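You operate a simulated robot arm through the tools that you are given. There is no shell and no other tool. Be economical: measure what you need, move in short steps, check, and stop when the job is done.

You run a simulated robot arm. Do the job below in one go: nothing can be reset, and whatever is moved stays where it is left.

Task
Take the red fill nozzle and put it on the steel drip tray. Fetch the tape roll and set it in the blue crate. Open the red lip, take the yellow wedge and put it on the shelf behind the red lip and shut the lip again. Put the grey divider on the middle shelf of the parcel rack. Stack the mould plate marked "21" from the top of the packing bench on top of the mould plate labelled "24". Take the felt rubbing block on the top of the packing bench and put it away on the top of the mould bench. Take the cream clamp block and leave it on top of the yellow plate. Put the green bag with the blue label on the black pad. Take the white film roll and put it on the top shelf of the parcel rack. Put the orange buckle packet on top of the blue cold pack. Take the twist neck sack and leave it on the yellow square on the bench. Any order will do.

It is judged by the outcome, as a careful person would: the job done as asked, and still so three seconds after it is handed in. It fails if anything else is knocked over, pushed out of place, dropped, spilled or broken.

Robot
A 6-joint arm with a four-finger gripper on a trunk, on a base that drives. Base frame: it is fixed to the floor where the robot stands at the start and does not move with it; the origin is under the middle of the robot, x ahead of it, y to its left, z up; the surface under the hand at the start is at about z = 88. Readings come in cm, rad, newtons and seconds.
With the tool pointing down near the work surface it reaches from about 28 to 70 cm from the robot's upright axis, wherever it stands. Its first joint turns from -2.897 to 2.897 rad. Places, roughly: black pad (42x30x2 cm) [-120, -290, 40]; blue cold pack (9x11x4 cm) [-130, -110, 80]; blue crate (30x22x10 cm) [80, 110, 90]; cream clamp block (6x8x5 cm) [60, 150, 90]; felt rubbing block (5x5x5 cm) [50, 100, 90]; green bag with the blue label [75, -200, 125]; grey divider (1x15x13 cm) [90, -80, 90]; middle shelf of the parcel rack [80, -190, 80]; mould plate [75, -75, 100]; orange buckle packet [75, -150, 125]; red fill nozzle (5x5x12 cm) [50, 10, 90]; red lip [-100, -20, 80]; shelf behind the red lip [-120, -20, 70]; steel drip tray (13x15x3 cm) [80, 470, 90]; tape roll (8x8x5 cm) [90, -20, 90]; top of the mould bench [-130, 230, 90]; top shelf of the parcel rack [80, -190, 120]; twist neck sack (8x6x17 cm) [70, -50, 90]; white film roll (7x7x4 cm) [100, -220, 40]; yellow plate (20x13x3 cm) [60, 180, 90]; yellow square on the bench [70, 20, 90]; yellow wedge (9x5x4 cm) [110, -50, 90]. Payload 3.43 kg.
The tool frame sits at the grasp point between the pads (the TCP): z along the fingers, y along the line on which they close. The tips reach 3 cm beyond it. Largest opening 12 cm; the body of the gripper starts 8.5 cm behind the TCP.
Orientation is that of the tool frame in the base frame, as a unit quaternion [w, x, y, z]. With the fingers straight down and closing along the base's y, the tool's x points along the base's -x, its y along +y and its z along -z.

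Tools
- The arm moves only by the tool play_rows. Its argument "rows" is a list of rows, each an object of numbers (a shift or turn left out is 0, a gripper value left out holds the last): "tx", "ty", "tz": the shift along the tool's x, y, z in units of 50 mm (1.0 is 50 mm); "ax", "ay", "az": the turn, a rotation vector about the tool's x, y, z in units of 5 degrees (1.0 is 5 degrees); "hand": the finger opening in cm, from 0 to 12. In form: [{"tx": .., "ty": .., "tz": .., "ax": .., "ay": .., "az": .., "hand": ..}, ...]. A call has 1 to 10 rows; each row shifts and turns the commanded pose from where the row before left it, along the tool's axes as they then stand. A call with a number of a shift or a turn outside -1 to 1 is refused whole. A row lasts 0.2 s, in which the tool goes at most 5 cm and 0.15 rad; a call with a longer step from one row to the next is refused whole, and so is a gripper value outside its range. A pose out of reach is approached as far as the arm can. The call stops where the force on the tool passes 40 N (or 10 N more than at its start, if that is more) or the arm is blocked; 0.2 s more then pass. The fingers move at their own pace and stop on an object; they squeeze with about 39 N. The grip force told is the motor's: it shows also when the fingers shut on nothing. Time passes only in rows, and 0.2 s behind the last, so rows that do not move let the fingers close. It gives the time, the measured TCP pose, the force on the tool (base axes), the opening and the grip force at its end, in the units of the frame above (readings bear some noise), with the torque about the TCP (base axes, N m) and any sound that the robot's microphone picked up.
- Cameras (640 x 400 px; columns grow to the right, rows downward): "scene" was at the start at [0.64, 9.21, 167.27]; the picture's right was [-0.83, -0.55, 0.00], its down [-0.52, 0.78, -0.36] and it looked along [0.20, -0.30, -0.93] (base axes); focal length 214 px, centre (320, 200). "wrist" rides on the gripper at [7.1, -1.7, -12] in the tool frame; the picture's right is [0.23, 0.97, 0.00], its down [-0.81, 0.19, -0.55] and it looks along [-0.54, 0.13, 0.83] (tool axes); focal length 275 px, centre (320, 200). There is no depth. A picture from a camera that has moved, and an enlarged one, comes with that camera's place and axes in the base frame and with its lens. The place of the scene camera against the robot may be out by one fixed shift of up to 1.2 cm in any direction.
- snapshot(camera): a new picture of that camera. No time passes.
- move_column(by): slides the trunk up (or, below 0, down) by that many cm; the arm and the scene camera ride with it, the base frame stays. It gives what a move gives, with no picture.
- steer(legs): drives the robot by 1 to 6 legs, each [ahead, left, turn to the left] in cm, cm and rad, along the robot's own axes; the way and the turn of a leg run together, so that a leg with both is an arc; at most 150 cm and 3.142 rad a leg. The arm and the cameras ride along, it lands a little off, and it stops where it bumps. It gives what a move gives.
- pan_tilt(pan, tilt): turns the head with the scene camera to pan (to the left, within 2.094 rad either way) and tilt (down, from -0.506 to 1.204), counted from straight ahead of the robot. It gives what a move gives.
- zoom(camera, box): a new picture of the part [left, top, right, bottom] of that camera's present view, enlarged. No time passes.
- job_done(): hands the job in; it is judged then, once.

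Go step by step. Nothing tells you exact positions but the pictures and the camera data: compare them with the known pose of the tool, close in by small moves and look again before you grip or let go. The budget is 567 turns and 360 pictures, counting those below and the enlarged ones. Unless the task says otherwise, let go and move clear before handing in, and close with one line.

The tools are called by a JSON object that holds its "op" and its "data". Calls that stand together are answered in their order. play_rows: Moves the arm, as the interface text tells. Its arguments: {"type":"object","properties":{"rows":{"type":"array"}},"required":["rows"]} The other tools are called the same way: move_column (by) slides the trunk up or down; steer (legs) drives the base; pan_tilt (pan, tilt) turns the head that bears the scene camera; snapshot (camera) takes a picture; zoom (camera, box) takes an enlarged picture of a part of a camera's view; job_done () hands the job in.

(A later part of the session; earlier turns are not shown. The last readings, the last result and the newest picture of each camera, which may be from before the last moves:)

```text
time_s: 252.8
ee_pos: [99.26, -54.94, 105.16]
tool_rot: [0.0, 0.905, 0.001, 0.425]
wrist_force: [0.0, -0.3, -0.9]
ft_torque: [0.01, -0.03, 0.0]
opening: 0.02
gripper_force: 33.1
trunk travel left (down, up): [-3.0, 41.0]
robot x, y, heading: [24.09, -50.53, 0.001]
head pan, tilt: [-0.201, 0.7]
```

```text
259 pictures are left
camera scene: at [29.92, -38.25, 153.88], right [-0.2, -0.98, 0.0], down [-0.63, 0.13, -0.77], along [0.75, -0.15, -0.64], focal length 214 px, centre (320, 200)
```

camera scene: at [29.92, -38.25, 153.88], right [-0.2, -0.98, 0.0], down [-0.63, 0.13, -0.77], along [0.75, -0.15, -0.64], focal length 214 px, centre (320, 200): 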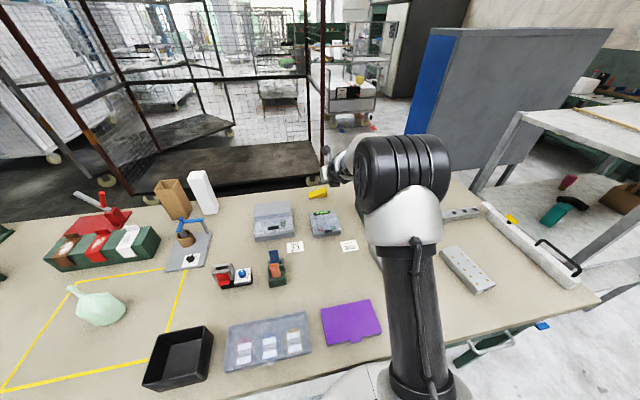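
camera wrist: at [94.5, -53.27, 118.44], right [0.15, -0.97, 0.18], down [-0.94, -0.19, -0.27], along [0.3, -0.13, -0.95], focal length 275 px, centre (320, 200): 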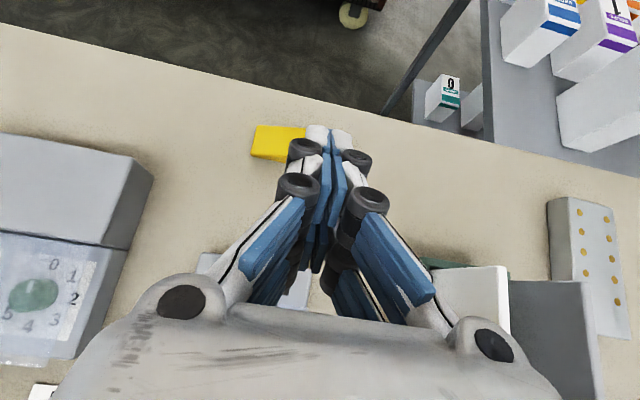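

Gripper is just short of the wedge. Moving outward at this height to hover beyond it.

{"op": "play_rows", "data": {"rows": [{"tx": 0.476, "tz": 0.567, "ty": -0.15}, {"tx": 0.476, "tz": 0.567}, {"tx": 0.476, "tz": 0.567}, {"tx": 0.476, "tz": 0.567}, {}]}}

{"op": "snapshot", "data": {"camera": "wrist"}}

```text
time_s: 253.9
ee_pos: [113.35, -54.51, 104.96]
tool_rot: [-0.003, 0.905, 0.004, 0.425]
wrist_force: [0.4, -0.1, 0.8]
ft_torque: [0.01, 0.02, 0.02]
opening: 0.04
gripper_force: 33.2
out of reach, approached as far as the arm can: row 4
trunk travel left (down, up): [-3.0, 41.0]
robot x, y, heading: [24.19, -50.28, 0.0]
head pan, tilt: [-0.201, 0.7]
```

```text
258 pictures are left
camera wrist: at [108.7, -52.88, 118.3], right [0.16, -0.97, 0.17], down [-0.94, -0.2, -0.27], along [0.3, -0.12, -0.95], focal length 275 px, centre (320, 200)
```

wrist: 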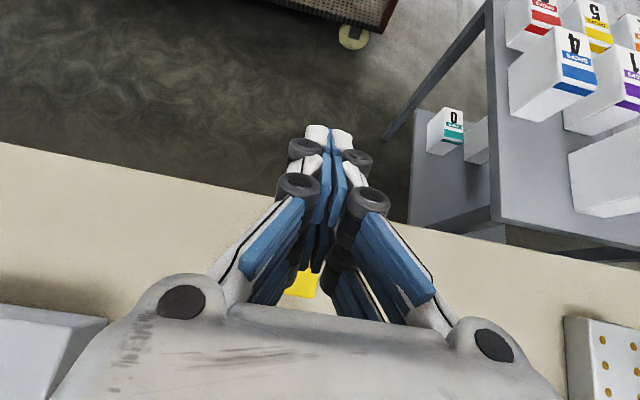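

At the reach limit, but the fingertips are beyond the wedge. Descending behind it step by step.

{"op": "play_rows", "data": {"rows": [{"tx": -0.4, "tz": 0.44}, {"tx": -0.4, "tz": 0.44}, {"tx": -0.44, "tz": 0.4}, {}]}}

{"op": "snapshot", "data": {"camera": "wrist"}}

{"op": "zoom", "data": {"camera": "scene", "box": [260, 140, 400, 240]}}

```text
time_s: 254.9
ee_pos: [114.38, -54.64, 96.27]
tool_rot: [-0.002, 0.905, 0.002, 0.425]
wrist_force: [0.2, 0.0, 0.2]
ft_torque: [0.04, 0.01, -0.03]
opening: 0.0
gripper_force: 33.3
trunk travel left (down, up): [-3.0, 41.0]
robot x, y, heading: [24.43, -50.54, -0.004]
head pan, tilt: [-0.201, 0.7]
```

```text
257 pictures are left
camera wrist: at [109.61, -52.9, 109.52], right [0.15, -0.97, 0.18], down [-0.94, -0.2, -0.27], along [0.3, -0.12, -0.95], focal length 275 px, centre (320, 200)
```

wrist: 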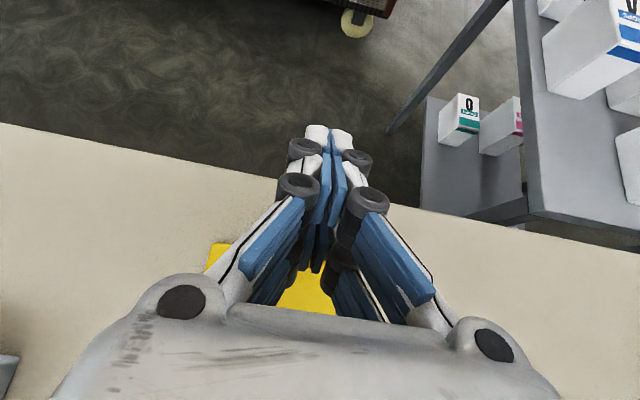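

```text
4.00 times, centred on (330, 190) of scene
camera zoom: at [29.93, -38.25, 153.87], right [-0.2, -0.98, 0.0], down [-0.63, 0.13, -0.77], along [0.75, -0.15, -0.64], focal length 858 px, centre (280, 240)
```

zoom: 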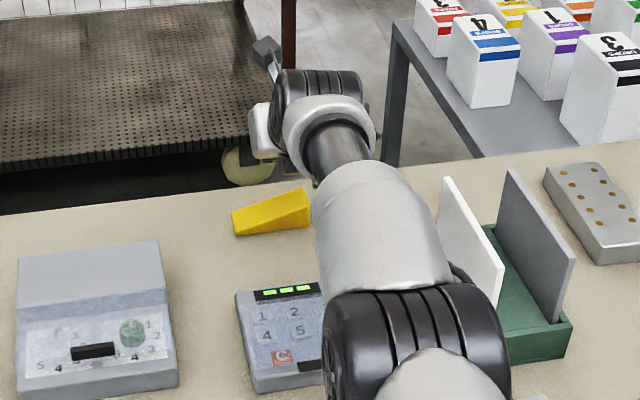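

Now at (114.4, z 96). Descending the last 5 cm.

{"op": "play_rows", "data": {"rows": [{"tx": -0.38, "tz": 0.33}, {"tx": -0.3, "tz": 0.25}, {}]}}

{"op": "snapshot", "data": {"camera": "wrist"}}

{"op": "zoom", "data": {"camera": "scene", "box": [260, 140, 400, 240]}}

```text
time_s: 255.8
ee_pos: [114.22, -54.56, 91.74]
tool_rot: [0.0, 0.905, 0.0, 0.425]
wrist_force: [1.0, 0.0, 0.4]
ft_torque: [0.02, -0.05, -0.04]
opening: 0.0
gripper_force: 33.7
trunk travel left (down, up): [-3.0, 41.0]
robot x, y, heading: [24.01, -50.68, 0.007]
head pan, tilt: [-0.201, 0.7]
```

```text
255 pictures are left
camera wrist: at [109.55, -52.86, 105.05], right [0.15, -0.97, 0.18], down [-0.94, -0.19, -0.27], along [0.3, -0.13, -0.95], focal length 275 px, centre (320, 200)
```

wrist: 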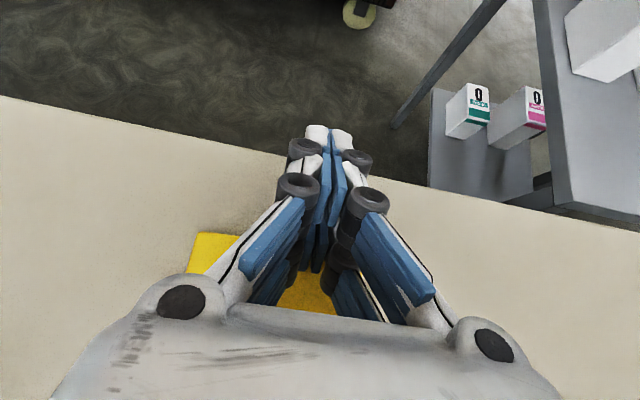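

```text
4.00 times, centred on (330, 190) of scene
camera zoom: at [29.93, -38.25, 153.87], right [-0.2, -0.98, 0.0], down [-0.63, 0.13, -0.76], along [0.75, -0.15, -0.64], focal length 858 px, centre (280, 240)
```

zoom: 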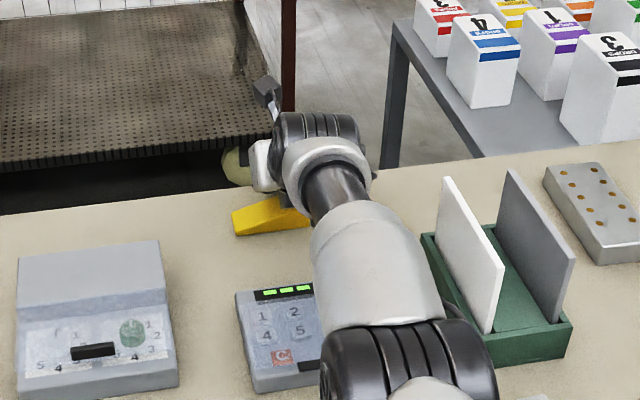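

Fingertips are behind the wedge with no contact yet. Pulling it gently toward the robot about 5 cm, then checking.

{"op": "play_rows", "data": {"rows": [{"tx": -0.046, "tz": 0.039}, {"tx": -0.16, "tz": -0.19}, {"tx": -0.16, "tz": -0.19}, {"tx": -0.16, "tz": -0.19}, {"tx": -0.16, "tz": -0.19}, {}]}}

{"op": "snapshot", "data": {"camera": "wrist"}}

{"op": "zoom", "data": {"camera": "scene", "box": [260, 140, 400, 240]}}

```text
time_s: 257.1
ee_pos: [109.4, -54.44, 91.67]
tool_rot: [-0.001, 0.905, 0.001, 0.426]
wrist_force: [2.7, -0.2, 7.5]
ft_torque: [-0.05, 0.19, 0.01]
opening: 0.0
gripper_force: 33.3
trunk travel left (down, up): [-3.0, 41.0]
robot x, y, heading: [23.81, -50.19, 0.002]
head pan, tilt: [-0.201, 0.7]
```

```text
253 pictures are left
camera wrist: at [104.82, -52.85, 104.86], right [0.15, -0.97, 0.18], down [-0.94, -0.19, -0.27], along [0.3, -0.13, -0.95], focal length 275 px, centre (320, 200)
```

wrist: 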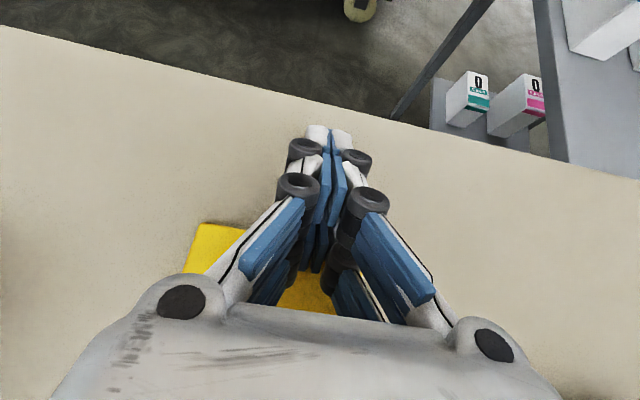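

```text
4.00 times, centred on (330, 190) of scene
camera zoom: at [29.87, -38.23, 153.88], right [-0.2, -0.98, 0.0], down [-0.63, 0.13, -0.77], along [0.75, -0.15, -0.64], focal length 858 px, centre (280, 240)
```

zoom: 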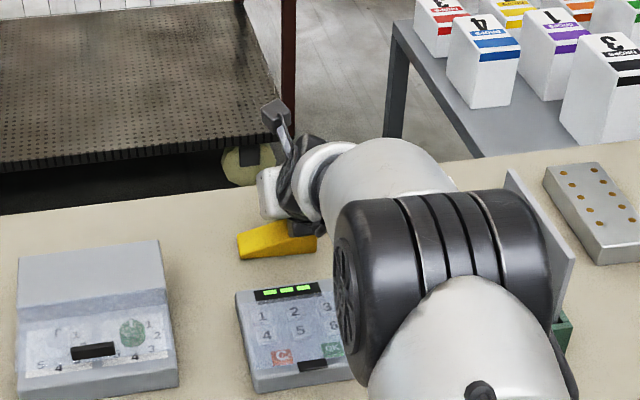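

Wedge moved about 3.5 cm. The elbow is near the divider holder; checking the clearance.

{"op": "snapshot", "data": {"camera": "scene"}}

{"op": "zoom", "data": {"camera": "scene", "box": [320, 150, 480, 290]}}

```text
251 pictures are left
camera scene: at [29.87, -38.23, 153.88], right [-0.2, -0.98, 0.0], down [-0.63, 0.13, -0.77], along [0.75, -0.15, -0.64], focal length 214 px, centre (320, 200)
```

scene: 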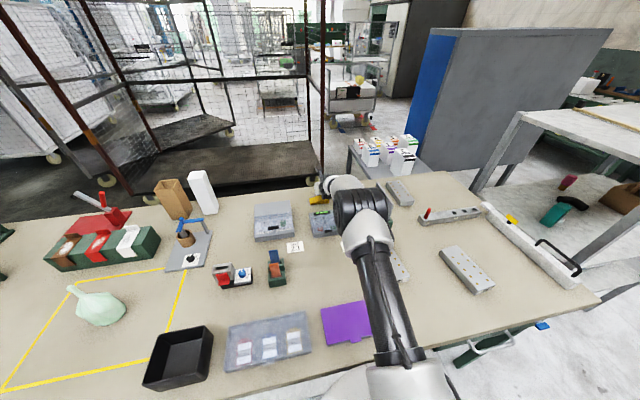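

```text
2.86 times, centred on (400, 220) of scene
camera zoom: at [29.87, -38.23, 153.88], right [-0.2, -0.98, 0.0], down [-0.63, 0.13, -0.77], along [0.75, -0.15, -0.64], focal length 613 px, centre (91, 143)
```

zoom: 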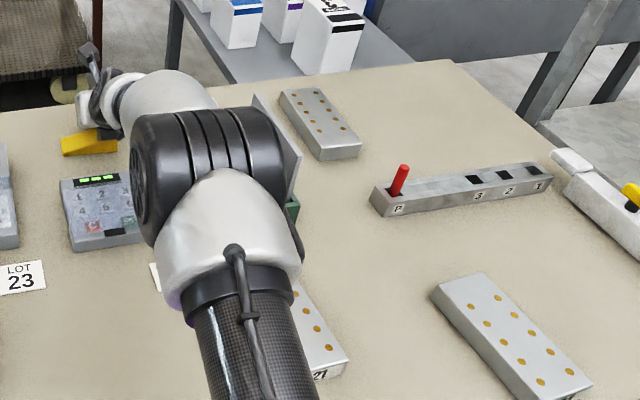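

The elbow is clear (it only occludes). The wedge stayed straight with its front now at x≈104.6; pulling 6 cm more.

{"op": "play_rows", "data": {"rows": [{"tx": -0.16, "tz": -0.19}, {"tx": -0.16, "tz": -0.19}, {"tx": -0.16, "tz": -0.19}, {"tx": -0.16, "tz": -0.19}, {"tx": -0.14, "tz": -0.17}, {}]}}

{"op": "zoom", "data": {"camera": "scene", "box": [260, 150, 400, 250]}}

```text
time_s: 258.6
ee_pos: [106.34, -54.11, 91.58]
tool_rot: [-0.003, 0.905, 0.002, 0.426]
wrist_force: [6.6, -0.7, 10.2]
ft_torque: [-0.1, 0.24, 0.11]
opening: 0.0
gripper_force: 33.5
out of reach, approached as far as the arm can: row 2, 3, 4, 5
trunk travel left (down, up): [-3.0, 41.0]
robot x, y, heading: [23.79, -50.4, 0.004]
head pan, tilt: [-0.201, 0.7]
```

```text
4.00 times, centred on (330, 200) of scene
camera zoom: at [29.89, -38.25, 153.87], right [-0.2, -0.98, 0.0], down [-0.63, 0.13, -0.77], along [0.75, -0.15, -0.64], focal length 858 px, centre (280, 200)
```

zoom: 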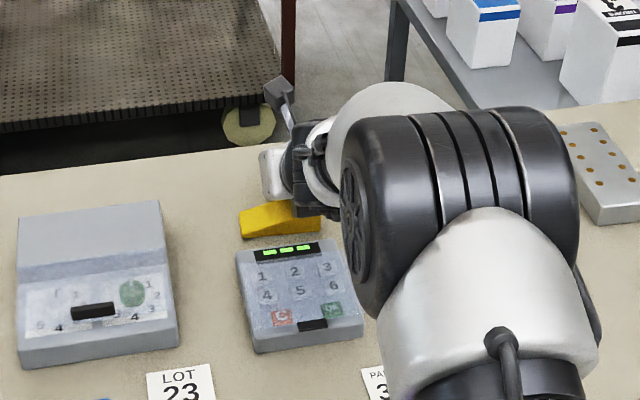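

A wrist joint limit stops further retraction; I'll instead back the base 3.3 cm to drag the wedge along.

{"op": "steer", "data": {"legs": [[-3.3, 0, 0]]}}

{"op": "zoom", "data": {"camera": "scene", "box": [260, 150, 400, 250]}}

```text
time_s: 259.4
ee_pos: [102.91, -54.1, 91.4]
tool_rot: [-0.003, 0.905, 0.002, 0.426]
wrist_force: [-0.9, 4.6, 8.5]
ft_torque: [0.04, 0.13, -0.08]
opening: 0.0
gripper_force: 33.4
trunk travel left (down, up): [-3.0, 41.0]
robot x, y, heading: [20.67, -50.89, -0.003]
head pan, tilt: [-0.201, 0.7]
```

```text
4.00 times, centred on (330, 200) of scene
camera zoom: at [26.5, -38.17, 153.87], right [-0.2, -0.98, 0.0], down [-0.63, 0.13, -0.77], along [0.75, -0.15, -0.64], focal length 858 px, centre (280, 200)
```

zoom: 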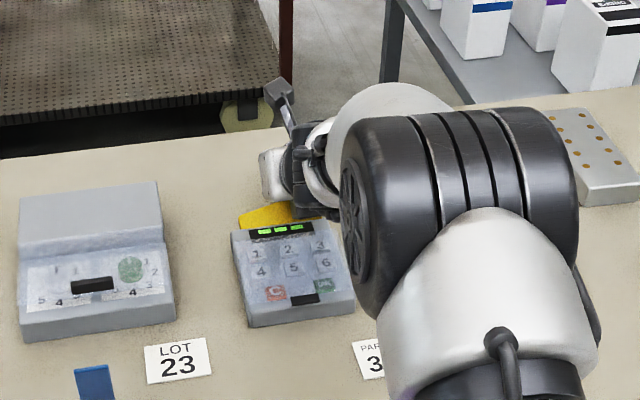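

The wedge front is now at about x=98, just clear of the keypad. Raising the hook, going forward again, and reorienting the tool for a near-vertical grip across the wedge.

{"op": "play_rows", "data": {"rows": [{"tx": 0.3, "tz": -0.25}, {"tx": 0.5, "tz": -0.43}, {"tx": 0.6, "tz": -0.5}, {"tx": 0.6, "tz": -0.5}, {}]}}

{"op": "snapshot", "data": {"camera": "wrist"}}

{"op": "play_rows", "data": {"rows": [{"ay": -1}, {"ay": -1}, {"ay": -1}, {"ay": -1}, {"ay": -1}, {"ay": -1}, {"ay": -1}, {"ay": -1}, {"hand": 8}]}}

{"op": "steer", "data": {"legs": [[3.3, 0, 0]]}}

{"op": "snapshot", "data": {"camera": "wrist"}}

```text
time_s: 260.6
ee_pos: [102.75, -54.02, 104.62]
tool_rot: [-0.004, 0.906, 0.003, 0.424]
wrist_force: [1.1, 0.3, 0.1]
ft_torque: [-0.01, 0.01, 0.01]
opening: 0.0
gripper_force: 33.1
trunk travel left (down, up): [-3.0, 41.0]
robot x, y, heading: [20.89, -50.49, 0.006]
head pan, tilt: [-0.201, 0.7]
```

```text
247 pictures are left
camera wrist: at [98.03, -52.53, 117.82], right [0.15, -0.97, 0.17], down [-0.94, -0.2, -0.27], along [0.3, -0.12, -0.95], focal length 275 px, centre (320, 200)
```

wrist: 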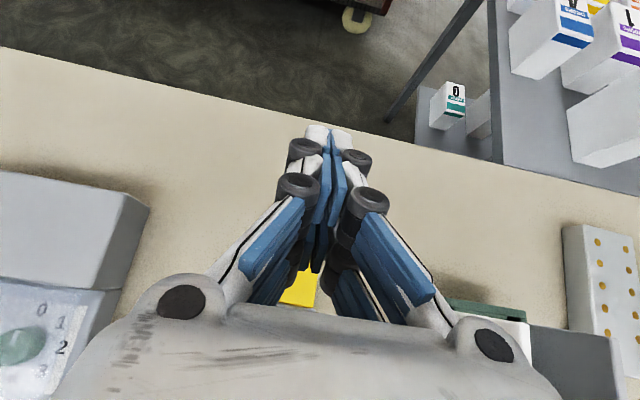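

```text
time_s: 262.6
ee_pos: [95.03, -57.43, 102.76]
tool_rot: [-0.006, 0.994, 0.009, 0.113]
wrist_force: [-0.6, -0.5, -0.4]
ft_torque: [-0.01, 0.01, 0.02]
opening: 2.61
gripper_force: 0.0
out of reach, approached as far as the arm can: row 3, 4, 5, 6, 7, 8
trunk travel left (down, up): [-3.0, 41.0]
robot x, y, heading: [21.31, -50.41, 0.0]
head pan, tilt: [-0.201, 0.7]
```

```text
time_s: 263.4
ee_pos: [98.49, -57.48, 102.7]
tool_rot: [-0.006, 0.994, 0.009, 0.111]
wrist_force: [1.5, 0.7, 0.0]
ft_torque: [0.01, 0.01, 0.0]
opening: 7.99
gripper_force: 0.0
trunk travel left (down, up): [-3.0, 41.0]
robot x, y, heading: [24.19, -50.32, -0.0]
head pan, tilt: [-0.201, 0.7]
```

```text
246 pictures are left
camera wrist: at [102.75, -55.76, 116.09], right [0.24, -0.97, 0.04], down [-0.91, -0.21, 0.36], along [-0.34, -0.13, -0.93], focal length 275 px, centre (320, 200)
```

wrist: 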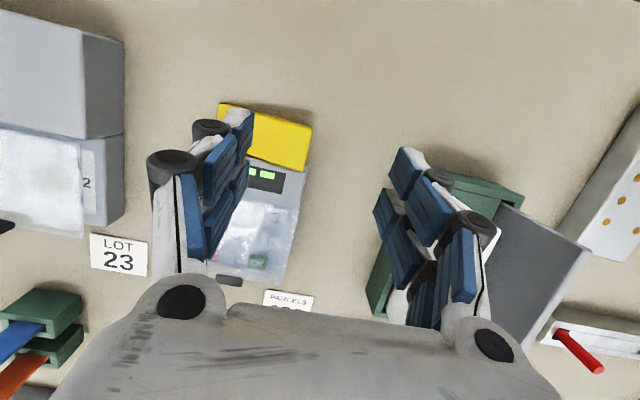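

The wedge ended up touching the keypad's back side, leaving no room for a finger there. I'll slide it about 3.5 cm toward -y by pushing against its slope with the closed fingertips, so the thick end sticks out past the keypad.

{"op": "play_rows", "data": {"rows": [{"ty": -0.75, "hand": 0}, {"ty": -0.75}, {"tx": -0.18, "tz": 0.02}, {}, {}, {}]}}

{"op": "snapshot", "data": {"camera": "wrist"}}

```text
time_s: 264.9
ee_pos: [95.79, -55.32, 101.86]
tool_rot: [-0.009, 0.993, 0.014, 0.113]
wrist_force: [1.2, 0.0, 0.0]
ft_torque: [0.0, 0.02, -0.01]
opening: 0.01
gripper_force: 26.6
out of reach, approached as far as the arm can: row 1, 2, 3
trunk travel left (down, up): [-3.0, 41.0]
robot x, y, heading: [23.79, -50.63, 0.001]
head pan, tilt: [-0.201, 0.7]
```

```text
245 pictures are left
camera wrist: at [100.07, -53.79, 115.34], right [0.25, -0.97, 0.04], down [-0.91, -0.23, 0.35], along [-0.33, -0.12, -0.93], focal length 275 px, centre (320, 200)
```

wrist: 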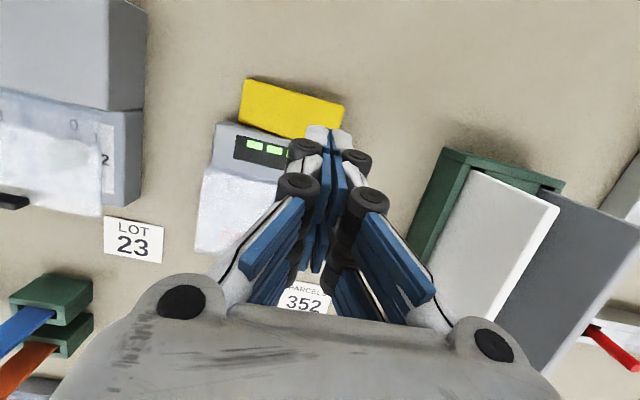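

A joint limit interferes in this flipped pose. Rotating the tool by -90° (the grip orientation) first.

{"op": "play_rows", "data": {"rows": [{"tx": 0.22, "tz": -0.97}, {"az": -1}, {"az": -1}, {"az": -1}, {"az": -1}, {"az": -1}, {"az": -1}, {"az": -1}, {"az": -1}, {"az": -1}]}}

{"op": "play_rows", "data": {"rows": [{"az": -1}, {"az": -1}, {"az": -1}, {"az": -1}, {"az": -1}, {"az": -1}, {"az": -1}, {"az": -1}, {"az": -1}, {}]}}

{"op": "snapshot", "data": {"camera": "wrist"}}

```text
time_s: 267.1
ee_pos: [95.68, -56.11, 106.83]
tool_rot: [0.037, 0.915, 0.388, 0.105]
wrist_force: [0.4, 0.7, 0.2]
ft_torque: [-0.07, -0.03, 0.0]
opening: 0.0
gripper_force: 33.7
out of reach, approached as far as the arm can: row 1
trunk travel left (down, up): [-3.0, 41.0]
robot x, y, heading: [24.02, -50.71, -0.0]
head pan, tilt: [-0.201, 0.7]
```

```text
time_s: 269.2
ee_pos: [95.64, -55.98, 106.9]
tool_rot: [0.075, 0.696, 0.709, 0.083]
wrist_force: [0.5, 0.1, -0.4]
ft_torque: [0.0, 0.01, 0.0]
opening: 0.01
gripper_force: 33.5
trunk travel left (down, up): [-3.0, 41.0]
robot x, y, heading: [23.81, -50.22, 0.002]
head pan, tilt: [-0.201, 0.7]
```

```text
244 pictures are left
camera wrist: at [91.24, -49.07, 118.34], right [0.94, 0.25, 0.22], down [0.08, -0.81, 0.58], along [0.32, -0.53, -0.79], focal length 275 px, centre (320, 200)
```

wrist: 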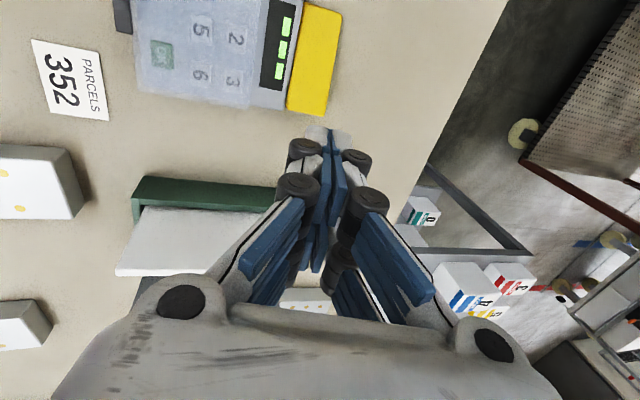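

Now the view shows the wedge beside the keypad. Moving the closed fingertips over the thin end and down toward the slope.

{"op": "play_rows", "data": {"rows": [{"tx": 0.7, "ty": 0.2, "tz": 0.05}, {"tx": 0.7, "ty": 0.2, "tz": 0.05}, {"ty": -0.16, "tz": 0.7}, {"ty": -0.11, "tz": 0.5}, {}]}}

{"op": "snapshot", "data": {"camera": "wrist"}}

{"op": "zoom", "data": {"camera": "scene", "box": [260, 150, 400, 250]}}

```text
time_s: 270.4
ee_pos: [97.56, -48.94, 100.59]
tool_rot: [0.076, 0.697, 0.708, 0.083]
wrist_force: [0.1, -0.5, 0.5]
ft_torque: [-0.01, 0.03, 0.03]
opening: 0.0
gripper_force: 33.4
trunk travel left (down, up): [-3.0, 41.0]
robot x, y, heading: [24.09, -50.28, 0.0]
head pan, tilt: [-0.201, 0.7]
```

```text
243 pictures are left
camera wrist: at [93.16, -41.92, 112.11], right [0.94, 0.24, 0.22], down [0.08, -0.81, 0.57], along [0.32, -0.53, -0.79], focal length 275 px, centre (320, 200)
```

wrist: 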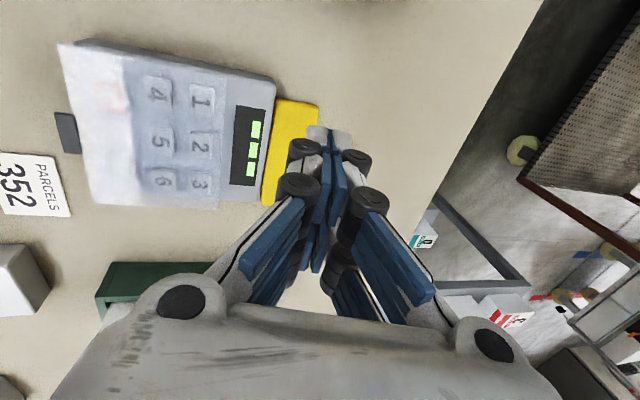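

```text
4.00 times, centred on (330, 200) of scene
camera zoom: at [29.9, -38.24, 153.87], right [-0.2, -0.98, 0.0], down [-0.63, 0.13, -0.77], along [0.75, -0.15, -0.64], focal length 858 px, centre (280, 200)
```

zoom: 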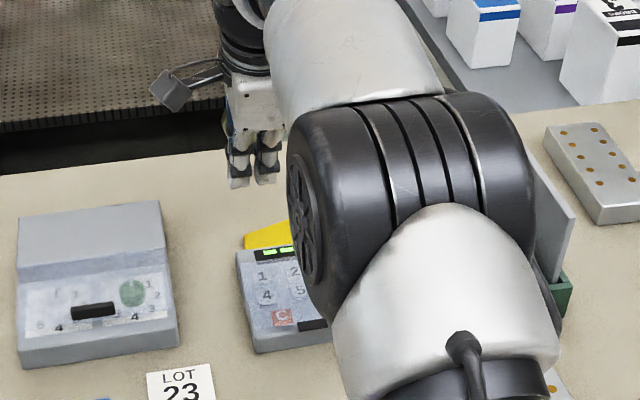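

Tip lines up with the wedge's width (x≈98.2). Lowering to just above the bench at the thin end.

{"op": "play_rows", "data": {"rows": [{"ty": -0.15, "tz": 0.65, "tx": -0.03}, {"ty": -0.13, "tz": 0.6, "tx": -0.03}, {"ty": -0.09, "tz": 0.38}, {}]}}

{"op": "snapshot", "data": {"camera": "wrist"}}

{"op": "zoom", "data": {"camera": "scene", "box": [290, 170, 360, 230]}}

```text
time_s: 271.4
ee_pos: [97.69, -49.34, 92.59]
tool_rot: [0.077, 0.697, 0.708, 0.084]
wrist_force: [0.0, 0.3, 13.5]
ft_torque: [-0.29, 0.01, 0.0]
opening: 0.0
gripper_force: 33.1
trunk travel left (down, up): [-3.0, 41.0]
robot x, y, heading: [23.76, -50.45, 0.004]
head pan, tilt: [-0.201, 0.7]
```

```text
241 pictures are left
camera wrist: at [93.2, -42.2, 104.02], right [0.94, 0.25, 0.22], down [0.07, -0.81, 0.58], along [0.32, -0.53, -0.79], focal length 275 px, centre (320, 200)
```

wrist: 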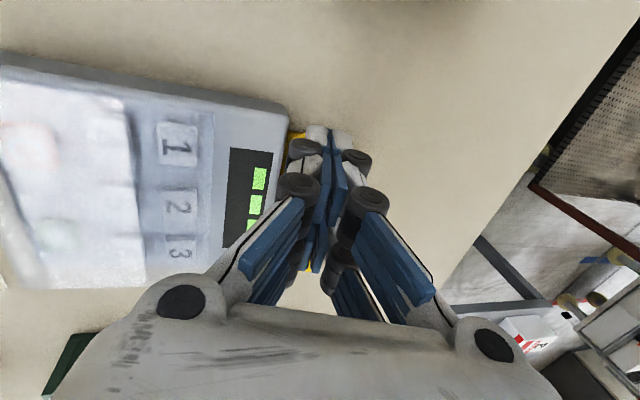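

```text
6.67 times, centred on (325, 200) of scene
camera zoom: at [29.74, -38.23, 153.89], right [-0.2, -0.98, 0.0], down [-0.63, 0.13, -0.77], along [0.75, -0.15, -0.64], focal length 1430 px, centre (287, 200)
```

zoom: 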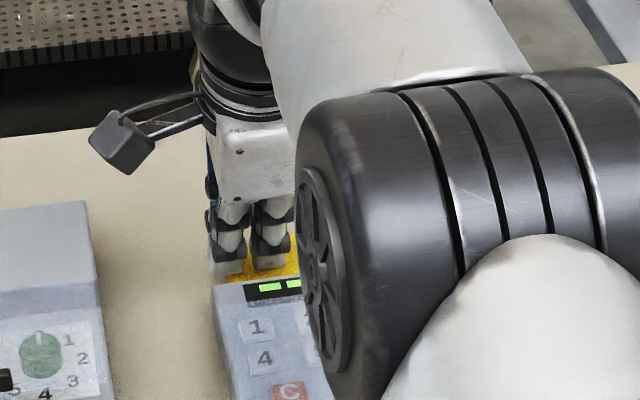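

Touching the slope with 13 N. Now pushing toward -y in small steps.

{"op": "play_rows", "data": {"rows": [{"tz": -0.03, "tx": -0.12}, {"tx": -0.14}, {"tx": -0.14}, {"tx": -0.14}, {}]}}

{"op": "zoom", "data": {"camera": "scene", "box": [260, 150, 400, 250]}}

{"op": "snapshot", "data": {"camera": "wrist"}}

```text
time_s: 272.6
ee_pos: [97.74, -51.86, 92.62]
tool_rot: [0.077, 0.696, 0.709, 0.083]
wrist_force: [-0.3, 9.2, 14.4]
ft_torque: [-0.07, 0.01, 0.01]
opening: 0.0
gripper_force: 33.7
trunk travel left (down, up): [-3.0, 41.0]
robot x, y, heading: [24.24, -50.73, -0.0]
head pan, tilt: [-0.201, 0.7]
```

```text
4.00 times, centred on (330, 200) of scene
camera zoom: at [29.74, -38.13, 153.87], right [-0.2, -0.98, 0.0], down [-0.63, 0.13, -0.77], along [0.75, -0.15, -0.64], focal length 858 px, centre (280, 200)
```

zoom: 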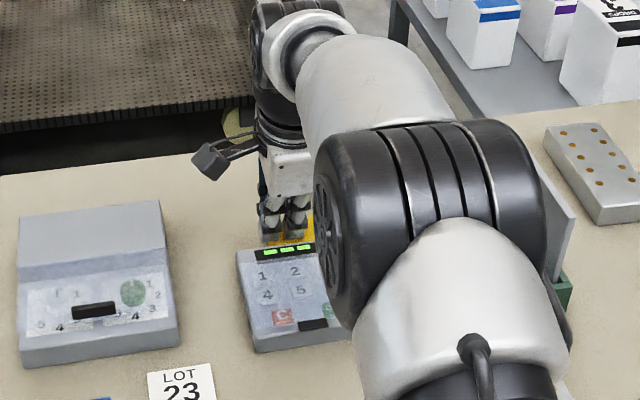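

```text
238 pictures are left
camera wrist: at [93.14, -44.87, 104.06], right [0.94, 0.24, 0.22], down [0.08, -0.81, 0.58], along [0.32, -0.53, -0.79], focal length 275 px, centre (320, 200)
```

wrist: 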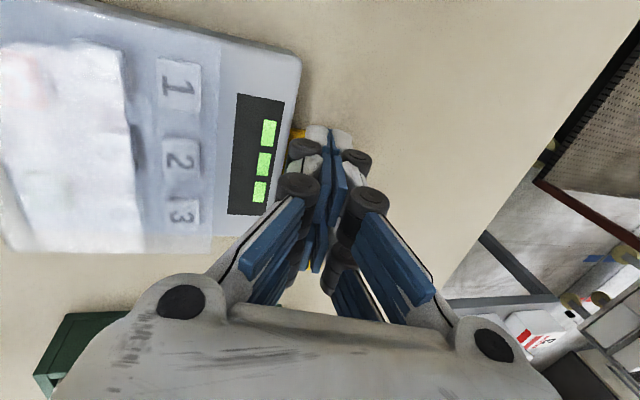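

It slides well and the keypad stays put. Pushing 2 cm more, then lifting and looking.

{"op": "play_rows", "data": {"rows": [{"tx": -0.14}, {"tx": -0.14}, {"tx": -0.14}, {}, {"tz": -0.5, "ty": 0.11}, {"tz": -0.9, "ty": 0.2}, {"tz": -0.9, "ty": 0.2}, {"hand": 9}, {}, {}]}}

{"op": "snapshot", "data": {"camera": "wrist"}}

```text
time_s: 274.9
ee_pos: [97.61, -54.11, 104.33]
tool_rot: [0.075, 0.697, 0.709, 0.083]
wrist_force: [-0.3, -0.2, 0.4]
ft_torque: [0.04, 0.01, 0.04]
opening: 5.82
gripper_force: 0.0
trunk travel left (down, up): [-3.0, 41.0]
robot x, y, heading: [23.9, -50.74, 0.001]
head pan, tilt: [-0.201, 0.7]
```

```text
237 pictures are left
camera wrist: at [93.19, -47.14, 115.82], right [0.94, 0.24, 0.22], down [0.08, -0.81, 0.57], along [0.32, -0.53, -0.79], focal length 275 px, centre (320, 200)
```

wrist: 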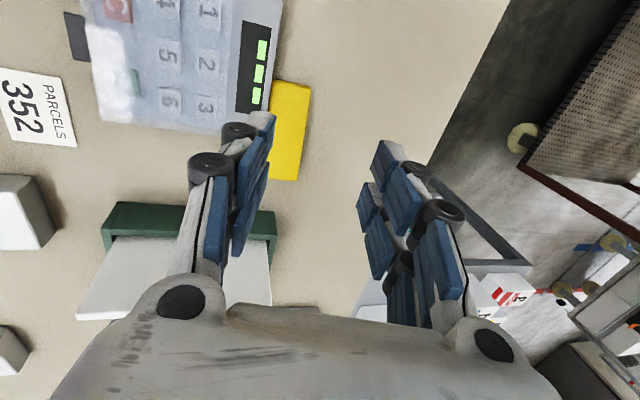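

The thick end now sticks out past the keypad (y -56.5 to -61). Straightening the tool to about 8° tilt and moving over y≈-59.4.

{"op": "play_rows", "data": {"rows": [{"ax": 0.98, "hand": 8}, {"tx": -0.53, "ty": -0.04}, {"tx": -0.53, "ty": -0.04}, {}, {}]}}

{"op": "snapshot", "data": {"camera": "wrist"}}

```text
time_s: 276.1
ee_pos: [96.16, -59.31, 103.85]
tool_rot: [0.046, 0.7, 0.711, 0.053]
wrist_force: [1.2, 0.3, -0.2]
ft_torque: [0.01, 0.0, 0.01]
opening: 8.01
gripper_force: 0.0
out of reach, approached as far as the arm can: row 1
trunk travel left (down, up): [-3.0, 41.0]
robot x, y, heading: [23.96, -50.33, 0.0]
head pan, tilt: [-0.201, 0.7]
```

```text
236 pictures are left
camera wrist: at [92.74, -52.33, 115.68], right [0.96, 0.25, 0.14], down [0.13, -0.81, 0.57], along [0.25, -0.53, -0.81], focal length 275 px, centre (320, 200)
```

wrist: 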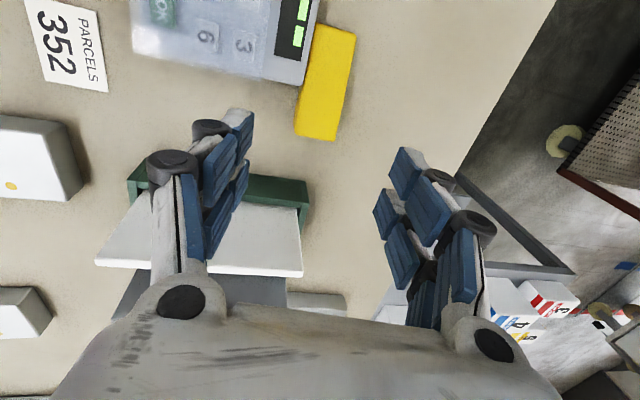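

Thick end corners at x 96–100, y -61. Descending around it.

{"op": "play_rows", "data": {"rows": [{"tz": 0.7, "ty": -0.1}, {"tz": 0.7, "ty": -0.02}, {"tz": 0.5, "ty": 0.06}, {"tz": 0.3, "ty": 0.02}, {}]}}

{"op": "snapshot", "data": {"camera": "wrist"}}

```text
time_s: 277.2
ee_pos: [97.49, -59.25, 93.0]
tool_rot: [0.047, 0.7, 0.711, 0.054]
wrist_force: [-5.8, -0.7, 16.5]
ft_torque: [0.32, 0.91, 0.17]
opening: 8.96
gripper_force: 7.0
trunk travel left (down, up): [-3.0, 41.0]
robot x, y, heading: [24.0, -50.59, -0.001]
head pan, tilt: [-0.201, 0.7]
```

```text
235 pictures are left
camera wrist: at [94.09, -52.27, 104.94], right [0.96, 0.25, 0.14], down [0.13, -0.81, 0.57], along [0.25, -0.53, -0.81], focal length 275 px, centre (320, 200)
```

wrist: 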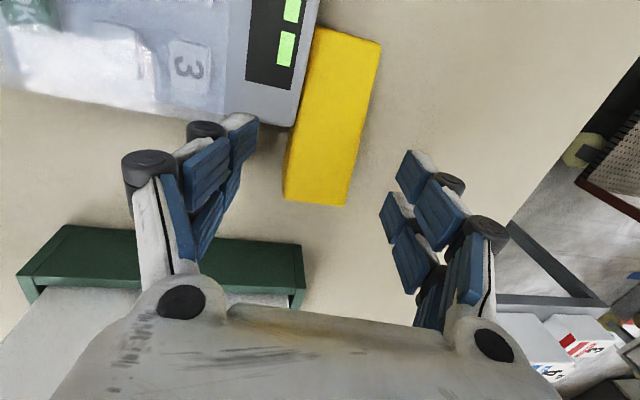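

The lower (near) fingertip touches the bench. Easing up slightly and closing.

{"op": "play_rows", "data": {"rows": [{"tz": -0.06}, {"hand": 0}, {}, {}, {}, {}, {}]}}

{"op": "snapshot", "data": {"camera": "wrist"}}

```text
time_s: 278.3
ee_pos: [97.57, -59.32, 93.81]
tool_rot: [0.049, 0.699, 0.711, 0.054]
wrist_force: [-0.3, 0.2, 9.6]
ft_torque: [0.03, 0.25, 0.01]
opening: 4.0
gripper_force: 19.8
trunk travel left (down, up): [-3.0, 41.0]
robot x, y, heading: [23.9, -50.59, 0.003]
head pan, tilt: [-0.201, 0.7]
stopped in row 5: the force on the tool passed its limit at 41 N (the readings are from after the stop); the commanded pose is now the measured one
```

```text
234 pictures are left
camera wrist: at [94.07, -52.24, 105.61], right [0.96, 0.25, 0.14], down [0.12, -0.81, 0.57], along [0.26, -0.53, -0.81], focal length 275 px, centre (320, 200)
```

wrist: 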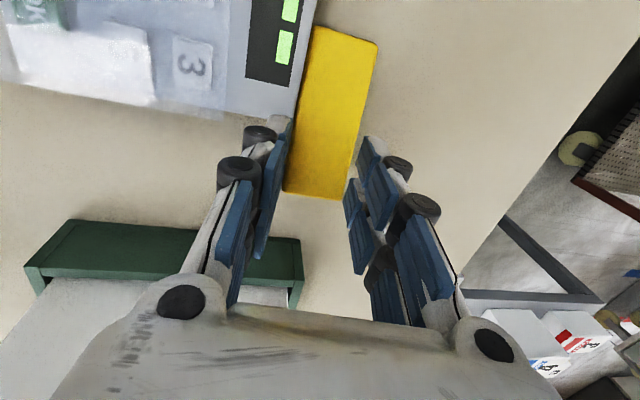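

{"op": "play_rows", "data": {"rows": [{"hand": 0}, {}, {}]}}

{"op": "play_rows", "data": {"rows": [{"tz": -0.2}, {"tz": -0.3}, {"tz": -0.4}, {"tz": -0.4}, {}]}}

{"op": "snapshot", "data": {"camera": "wrist"}}

```text
time_s: 279.1
ee_pos: [97.56, -59.28, 93.87]
tool_rot: [0.048, 0.699, 0.711, 0.053]
wrist_force: [-0.8, -0.7, 22.3]
ft_torque: [-0.14, 0.17, 0.03]
opening: 3.92
gripper_force: 38.8
trunk travel left (down, up): [-3.0, 41.0]
robot x, y, heading: [23.96, -50.47, -0.005]
head pan, tilt: [-0.201, 0.7]
```

```text
time_s: 280.3
ee_pos: [96.7, -59.43, 99.94]
tool_rot: [0.045, 0.699, 0.711, 0.053]
wrist_force: [0.5, -0.4, -0.4]
ft_torque: [0.0, 0.0, -0.02]
opening: 3.92
gripper_force: 38.8
trunk travel left (down, up): [-3.0, 41.0]
robot x, y, heading: [24.0, -50.37, 0.0]
head pan, tilt: [-0.201, 0.7]
```

```text
233 pictures are left
camera wrist: at [93.23, -52.38, 111.77], right [0.96, 0.25, 0.14], down [0.13, -0.81, 0.57], along [0.25, -0.53, -0.81], focal length 275 px, centre (320, 200)
```

wrist: 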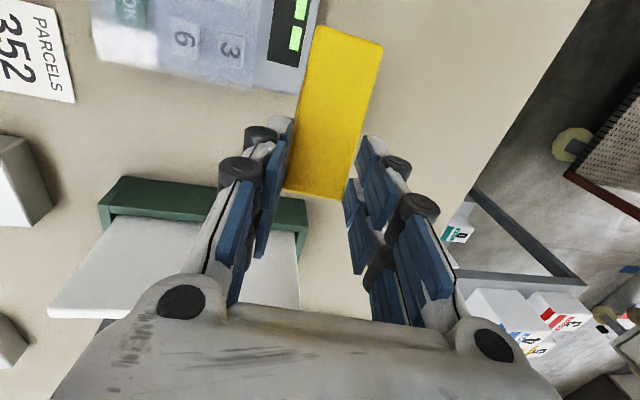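

The wedge is held at its thick end. Raising it, restoring the trunk height and retracting.

{"op": "play_rows", "data": {"rows": [{"tz": -0.8, "ty": 0.1}, {"tz": -0.8, "ty": 0.1}, {"tz": -0.8}, {"ax": 0.6}, {"ax": 0.6}, {"ty": -0.8}, {"ty": -0.8}, {"ty": -0.8}, {"ty": -0.8}]}}

{"op": "move_column", "data": {"by": 17}}

{"op": "play_rows", "data": {"rows": [{"ty": -0.8}, {"ty": -0.8}, {"ty": -0.8}, {"ty": -0.8}, {}]}}

{"op": "snapshot", "data": {"camera": "wrist"}}

```text
time_s: 282.3
ee_pos: [91.11, -58.98, 110.72]
tool_rot: [0.008, 0.701, 0.713, 0.015]
wrist_force: [-1.0, 0.6, -0.9]
ft_torque: [-0.01, 0.01, 0.02]
opening: 3.89
gripper_force: 39.1
out of reach, approached as far as the arm can: row 1, 2, 3, 4, 5, 6, 7, 8, 9
trunk travel left (down, up): [-3.0, 41.0]
robot x, y, heading: [24.11, -50.46, -0.002]
head pan, tilt: [-0.201, 0.7]
```

```text
time_s: 284.2
ee_pos: [91.19, -58.91, 127.72]
tool_rot: [0.008, 0.701, 0.713, 0.015]
wrist_force: [0.0, -0.2, 0.0]
ft_torque: [-0.02, 0.01, 0.0]
opening: 3.89
gripper_force: 39.1
trunk travel left (down, up): [-20.0, 24.0]
robot x, y, heading: [23.69, -50.38, 0.004]
head pan, tilt: [-0.201, 0.7]
```

```text
time_s: 285.4
ee_pos: [91.23, -58.98, 127.64]
tool_rot: [0.009, 0.701, 0.713, 0.014]
wrist_force: [-0.4, 0.6, -1.0]
ft_torque: [-0.01, 0.01, 0.01]
opening: 3.9
gripper_force: 39.3
out of reach, approached as far as the arm can: row 1, 2, 3, 4
trunk travel left (down, up): [-20.0, 24.0]
robot x, y, heading: [23.79, -50.43, -0.001]
head pan, tilt: [-0.201, 0.7]
```

```text
232 pictures are left
camera wrist: at [88.97, -51.94, 139.74], right [0.97, 0.25, 0.03], down [0.19, -0.81, 0.55], along [0.16, -0.53, -0.83], focal length 275 px, centre (320, 200)
```

wrist: 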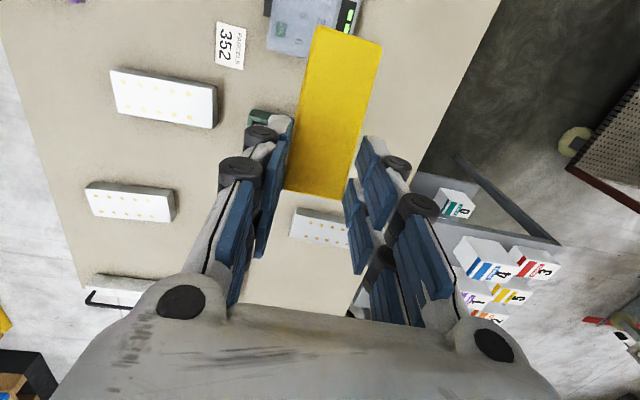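

The arm is at a joint limit in this orientation. Turning the tool back by 90° toward its home orientation to free it.

{"op": "play_rows", "data": {"rows": [{"az": -1}, {"az": -1}, {"az": -1}, {"az": -1}, {"az": -1}, {}]}}

```text
time_s: 286.8
ee_pos: [91.22, -58.99, 127.74]
tool_rot: [0.011, 0.529, 0.848, 0.012]
wrist_force: [-0.2, 1.0, -0.6]
ft_torque: [-0.02, 0.01, -0.03]
opening: 3.92
gripper_force: 39.5
trunk travel left (down, up): [-20.0, 24.0]
robot x, y, heading: [24.23, -50.43, 0.0]
head pan, tilt: [-0.201, 0.7]
```

{"op": "play_rows", "data": {"rows": [{"az": -1}, {"az": -1}, {"az": -1}, {"az": -1}, {"az": -1}, {"az": -1}, {"az": -1}]}}

{"op": "play_rows", "data": {"rows": [{"az": -1}, {"az": -1}, {"az": -1}, {"az": -1}, {"az": -1}, {"az": -1}, {}]}}

{"op": "play_rows", "data": {"rows": [{"tx": 0.8}, {"tx": 0.8}, {"tx": 0.8}, {"tx": 0.8}, {"tx": 0.8}, {"tx": 0.8}, {"tx": 0.8}, {"tx": 0.8}, {}]}}

```text
time_s: 288.4
ee_pos: [91.18, -58.99, 127.81]
tool_rot: [0.015, 0.249, 0.968, 0.009]
wrist_force: [-0.4, 0.3, -1.3]
ft_torque: [-0.01, -0.01, 0.03]
opening: 3.91
gripper_force: 39.3
trunk travel left (down, up): [-20.0, 24.0]
robot x, y, heading: [24.04, -50.56, -0.004]
head pan, tilt: [-0.201, 0.7]
```

```text
time_s: 290.0
ee_pos: [91.16, -59.02, 127.61]
tool_rot: [0.016, -0.009, 1.0, 0.005]
wrist_force: [0.1, -0.2, -0.3]
ft_torque: [-0.02, 0.0, -0.03]
opening: 3.91
gripper_force: 39.1
trunk travel left (down, up): [-20.0, 24.0]
robot x, y, heading: [24.24, -50.59, 0.003]
head pan, tilt: [-0.201, 0.7]
```

```text
time_s: 292.0
ee_pos: [90.98, -59.15, 128.16]
tool_rot: [0.016, -0.008, 1.0, 0.005]
wrist_force: [0.8, -0.4, -0.6]
ft_torque: [-0.01, 0.03, -0.02]
opening: 3.88
gripper_force: 39.1
out of reach, approached as far as the arm can: row 1, 2, 3, 4, 5, 6, 7, 8
trunk travel left (down, up): [-20.0, 24.0]
robot x, y, heading: [24.12, -50.69, 0.002]
head pan, tilt: [-0.201, 0.7]
```

Still stuck against retraction. Looking at the arm's shape.

{"op": "pan_tilt", "data": {"pan": -0.3, "tilt": 0.5}}

{"op": "snapshot", "data": {"camera": "scene"}}

{"op": "play_rows", "data": {"rows": [{"tz": -0.6}, {"tz": -0.6}, {}]}}

```text
time_s: 292.8
ee_pos: [91.09, -59.19, 128.02]
tool_rot: [0.016, -0.009, 1.0, 0.005]
wrist_force: [-0.1, 0.3, -0.7]
ft_torque: [0.01, 0.03, 0.01]
opening: 3.89
gripper_force: 39.1
trunk travel left (down, up): [-20.0, 24.0]
robot x, y, heading: [23.87, -50.14, 0.003]
head pan, tilt: [-0.3, 0.499]
```

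```text
231 pictures are left
camera scene: at [30.26, -39.24, 172.64], right [-0.29, -0.96, 0.0], down [-0.46, 0.14, -0.88], along [0.84, -0.26, -0.48], focal length 214 px, centre (320, 200)
```

scene: 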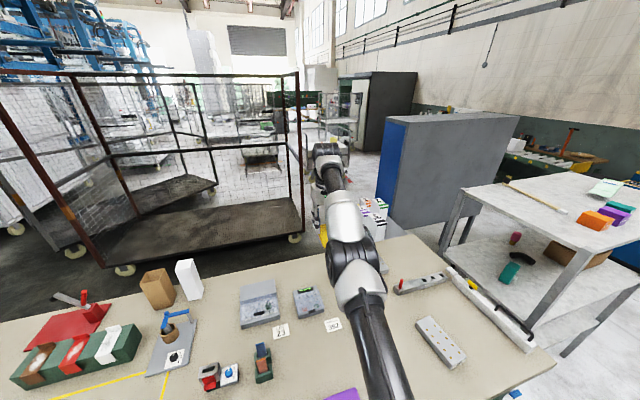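

```text
time_s: 293.6
ee_pos: [89.49, -58.88, 132.56]
tool_rot: [0.017, -0.009, 1.0, 0.004]
wrist_force: [1.0, 0.4, -0.8]
ft_torque: [0.01, 0.03, -0.02]
opening: 3.88
gripper_force: 39.2
out of reach, approached as far as the arm can: row 1, 2
trunk travel left (down, up): [-20.0, 24.0]
robot x, y, heading: [23.8, -50.42, 0.003]
head pan, tilt: [-0.3, 0.499]
```

The arm is nearly straight. I'll pitch the tool outward, which asks the wrist to come inward, to get the elbow to bend again.

{"op": "play_rows", "data": {"rows": [{"ay": -1}, {"ay": -1}, {"ay": -1}, {}]}}

{"op": "play_rows", "data": {"rows": [{"tz": 0.6}, {"tz": 0.6}, {"tz": 0.6}, {}]}}

```text
time_s: 294.6
ee_pos: [89.28, -58.92, 132.42]
tool_rot: [0.148, -0.007, 0.989, 0.005]
wrist_force: [0.6, 0.3, -0.6]
ft_torque: [-0.02, 0.01, 0.0]
opening: 3.89
gripper_force: 39.6
trunk travel left (down, up): [-20.0, 24.0]
robot x, y, heading: [24.23, -50.57, -0.006]
head pan, tilt: [-0.3, 0.499]
```

```text
time_s: 295.6
ee_pos: [91.95, -58.79, 124.05]
tool_rot: [0.148, -0.009, 0.989, 0.006]
wrist_force: [-0.2, -0.8, 0.3]
ft_torque: [0.01, 0.02, 0.01]
opening: 3.89
gripper_force: 39.1
trunk travel left (down, up): [-20.0, 24.0]
robot x, y, heading: [23.77, -50.61, 0.003]
head pan, tilt: [-0.3, 0.499]
```

Both moves were reached exactly, so the elbow is free again. Now retracting in small steps.

{"op": "play_rows", "data": {"rows": [{"tx": 0.57, "tz": -0.17}, {"tx": 0.57, "tz": -0.17}, {"tx": 0.57, "tz": -0.17}, {"tx": 0.57, "tz": -0.17}, {}]}}

```text
time_s: 296.8
ee_pos: [80.1, -59.06, 123.78]
tool_rot: [0.147, -0.008, 0.989, 0.006]
wrist_force: [-0.2, 0.2, -1.2]
ft_torque: [0.01, 0.0, 0.03]
opening: 3.91
gripper_force: 39.0
trunk travel left (down, up): [-20.0, 24.0]
robot x, y, heading: [24.05, -50.14, 0.001]
head pan, tilt: [-0.3, 0.499]
```

Working. Retracting more and straightening the tool to vertical.

{"op": "play_rows", "data": {"rows": [{"tx": 0.57, "tz": -0.17}, {"tx": 0.57, "tz": -0.17}, {"tx": 0.57, "tz": -0.17}, {"tx": 0.57, "tz": -0.17}, {"tx": 0.57, "tz": -0.17}, {"tx": 0.57, "tz": -0.17}, {"ay": 0.85}, {"ay": 0.85}, {"ay": 0.85}, {"ay": 0.85}]}}

{"op": "snapshot", "data": {"camera": "scene"}}

{"op": "snapshot", "data": {"camera": "wrist"}}

```text
time_s: 299.0
ee_pos: [62.15, -59.4, 123.72]
tool_rot: [-0.001, -0.008, 1.0, 0.004]
wrist_force: [-0.6, 1.0, -0.2]
ft_torque: [-0.02, -0.03, 0.03]
opening: 3.89
gripper_force: 38.9
trunk travel left (down, up): [-20.0, 24.0]
robot x, y, heading: [24.22, -50.43, 0.002]
head pan, tilt: [-0.3, 0.499]
```

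```text
230 pictures are left
camera scene: at [30.29, -39.25, 172.64], right [-0.3, -0.96, 0.0], down [-0.46, 0.14, -0.88], along [0.84, -0.26, -0.48], focal length 214 px, centre (320, 200)
```

scene: 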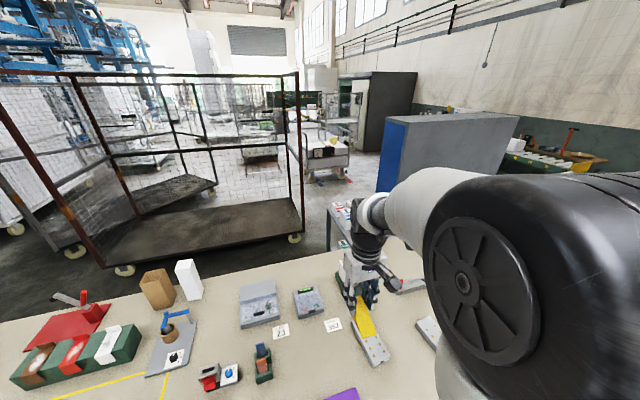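

```text
229 pictures are left
camera wrist: at [55.15, -61.23, 135.86], right [-0.25, 0.97, 0.01], down [0.81, 0.2, 0.55], along [0.53, 0.14, -0.83], focal length 275 px, centre (320, 200)
```

wrist: 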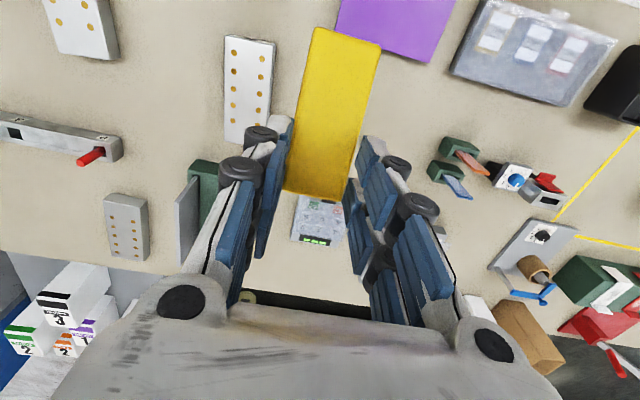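

Arm configuration is normal again and the wedge is held. Backing away and turning to look at the rack with the red lip.

{"op": "steer", "data": {"legs": [[-34, 0, 0], [0, 20, 1.57], [0, 0, 1.57]]}}

{"op": "pan_tilt", "data": {"pan": 0.0, "tilt": 0.6}}

{"op": "snapshot", "data": {"camera": "scene"}}

```text
time_s: 308.8
ee_pos: [-60.77, -28.21, 123.84]
tool_rot: [0.005, 1.0, 0.0, 0.0]
wrist_force: [0.1, -0.9, -0.1]
ft_torque: [-0.03, 0.04, -0.02]
opening: 3.92
gripper_force: 39.7
trunk travel left (down, up): [-20.0, 24.0]
robot x, y, heading: [-23.21, -37.88, 3.123]
head pan, tilt: [-0.3, 0.499]
```

```text
time_s: 309.6
ee_pos: [-60.86, -28.35, 123.7]
tool_rot: [0.004, 1.0, 0.0, 0.002]
wrist_force: [0.1, -0.7, -0.5]
ft_torque: [-0.02, 0.02, 0.01]
opening: 3.9
gripper_force: 39.1
trunk travel left (down, up): [-20.0, 24.0]
robot x, y, heading: [-23.01, -37.72, 3.126]
head pan, tilt: [0.0, 0.6]
```

```text
228 pictures are left
camera scene: at [-30.33, -51.78, 171.74], right [0.02, 1.0, 0.0], down [0.56, -0.01, -0.83], along [-0.83, 0.01, -0.56], focal length 214 px, centre (320, 200)
```

scene: 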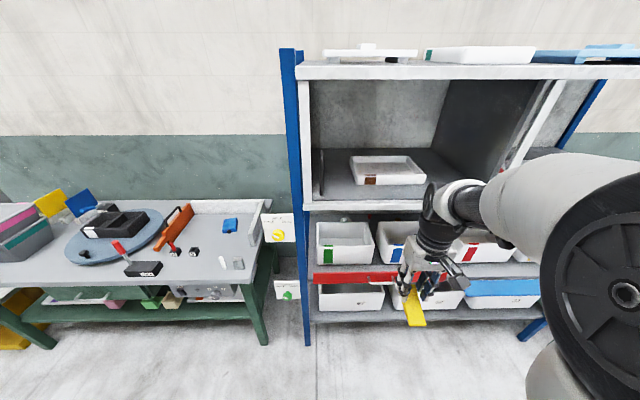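

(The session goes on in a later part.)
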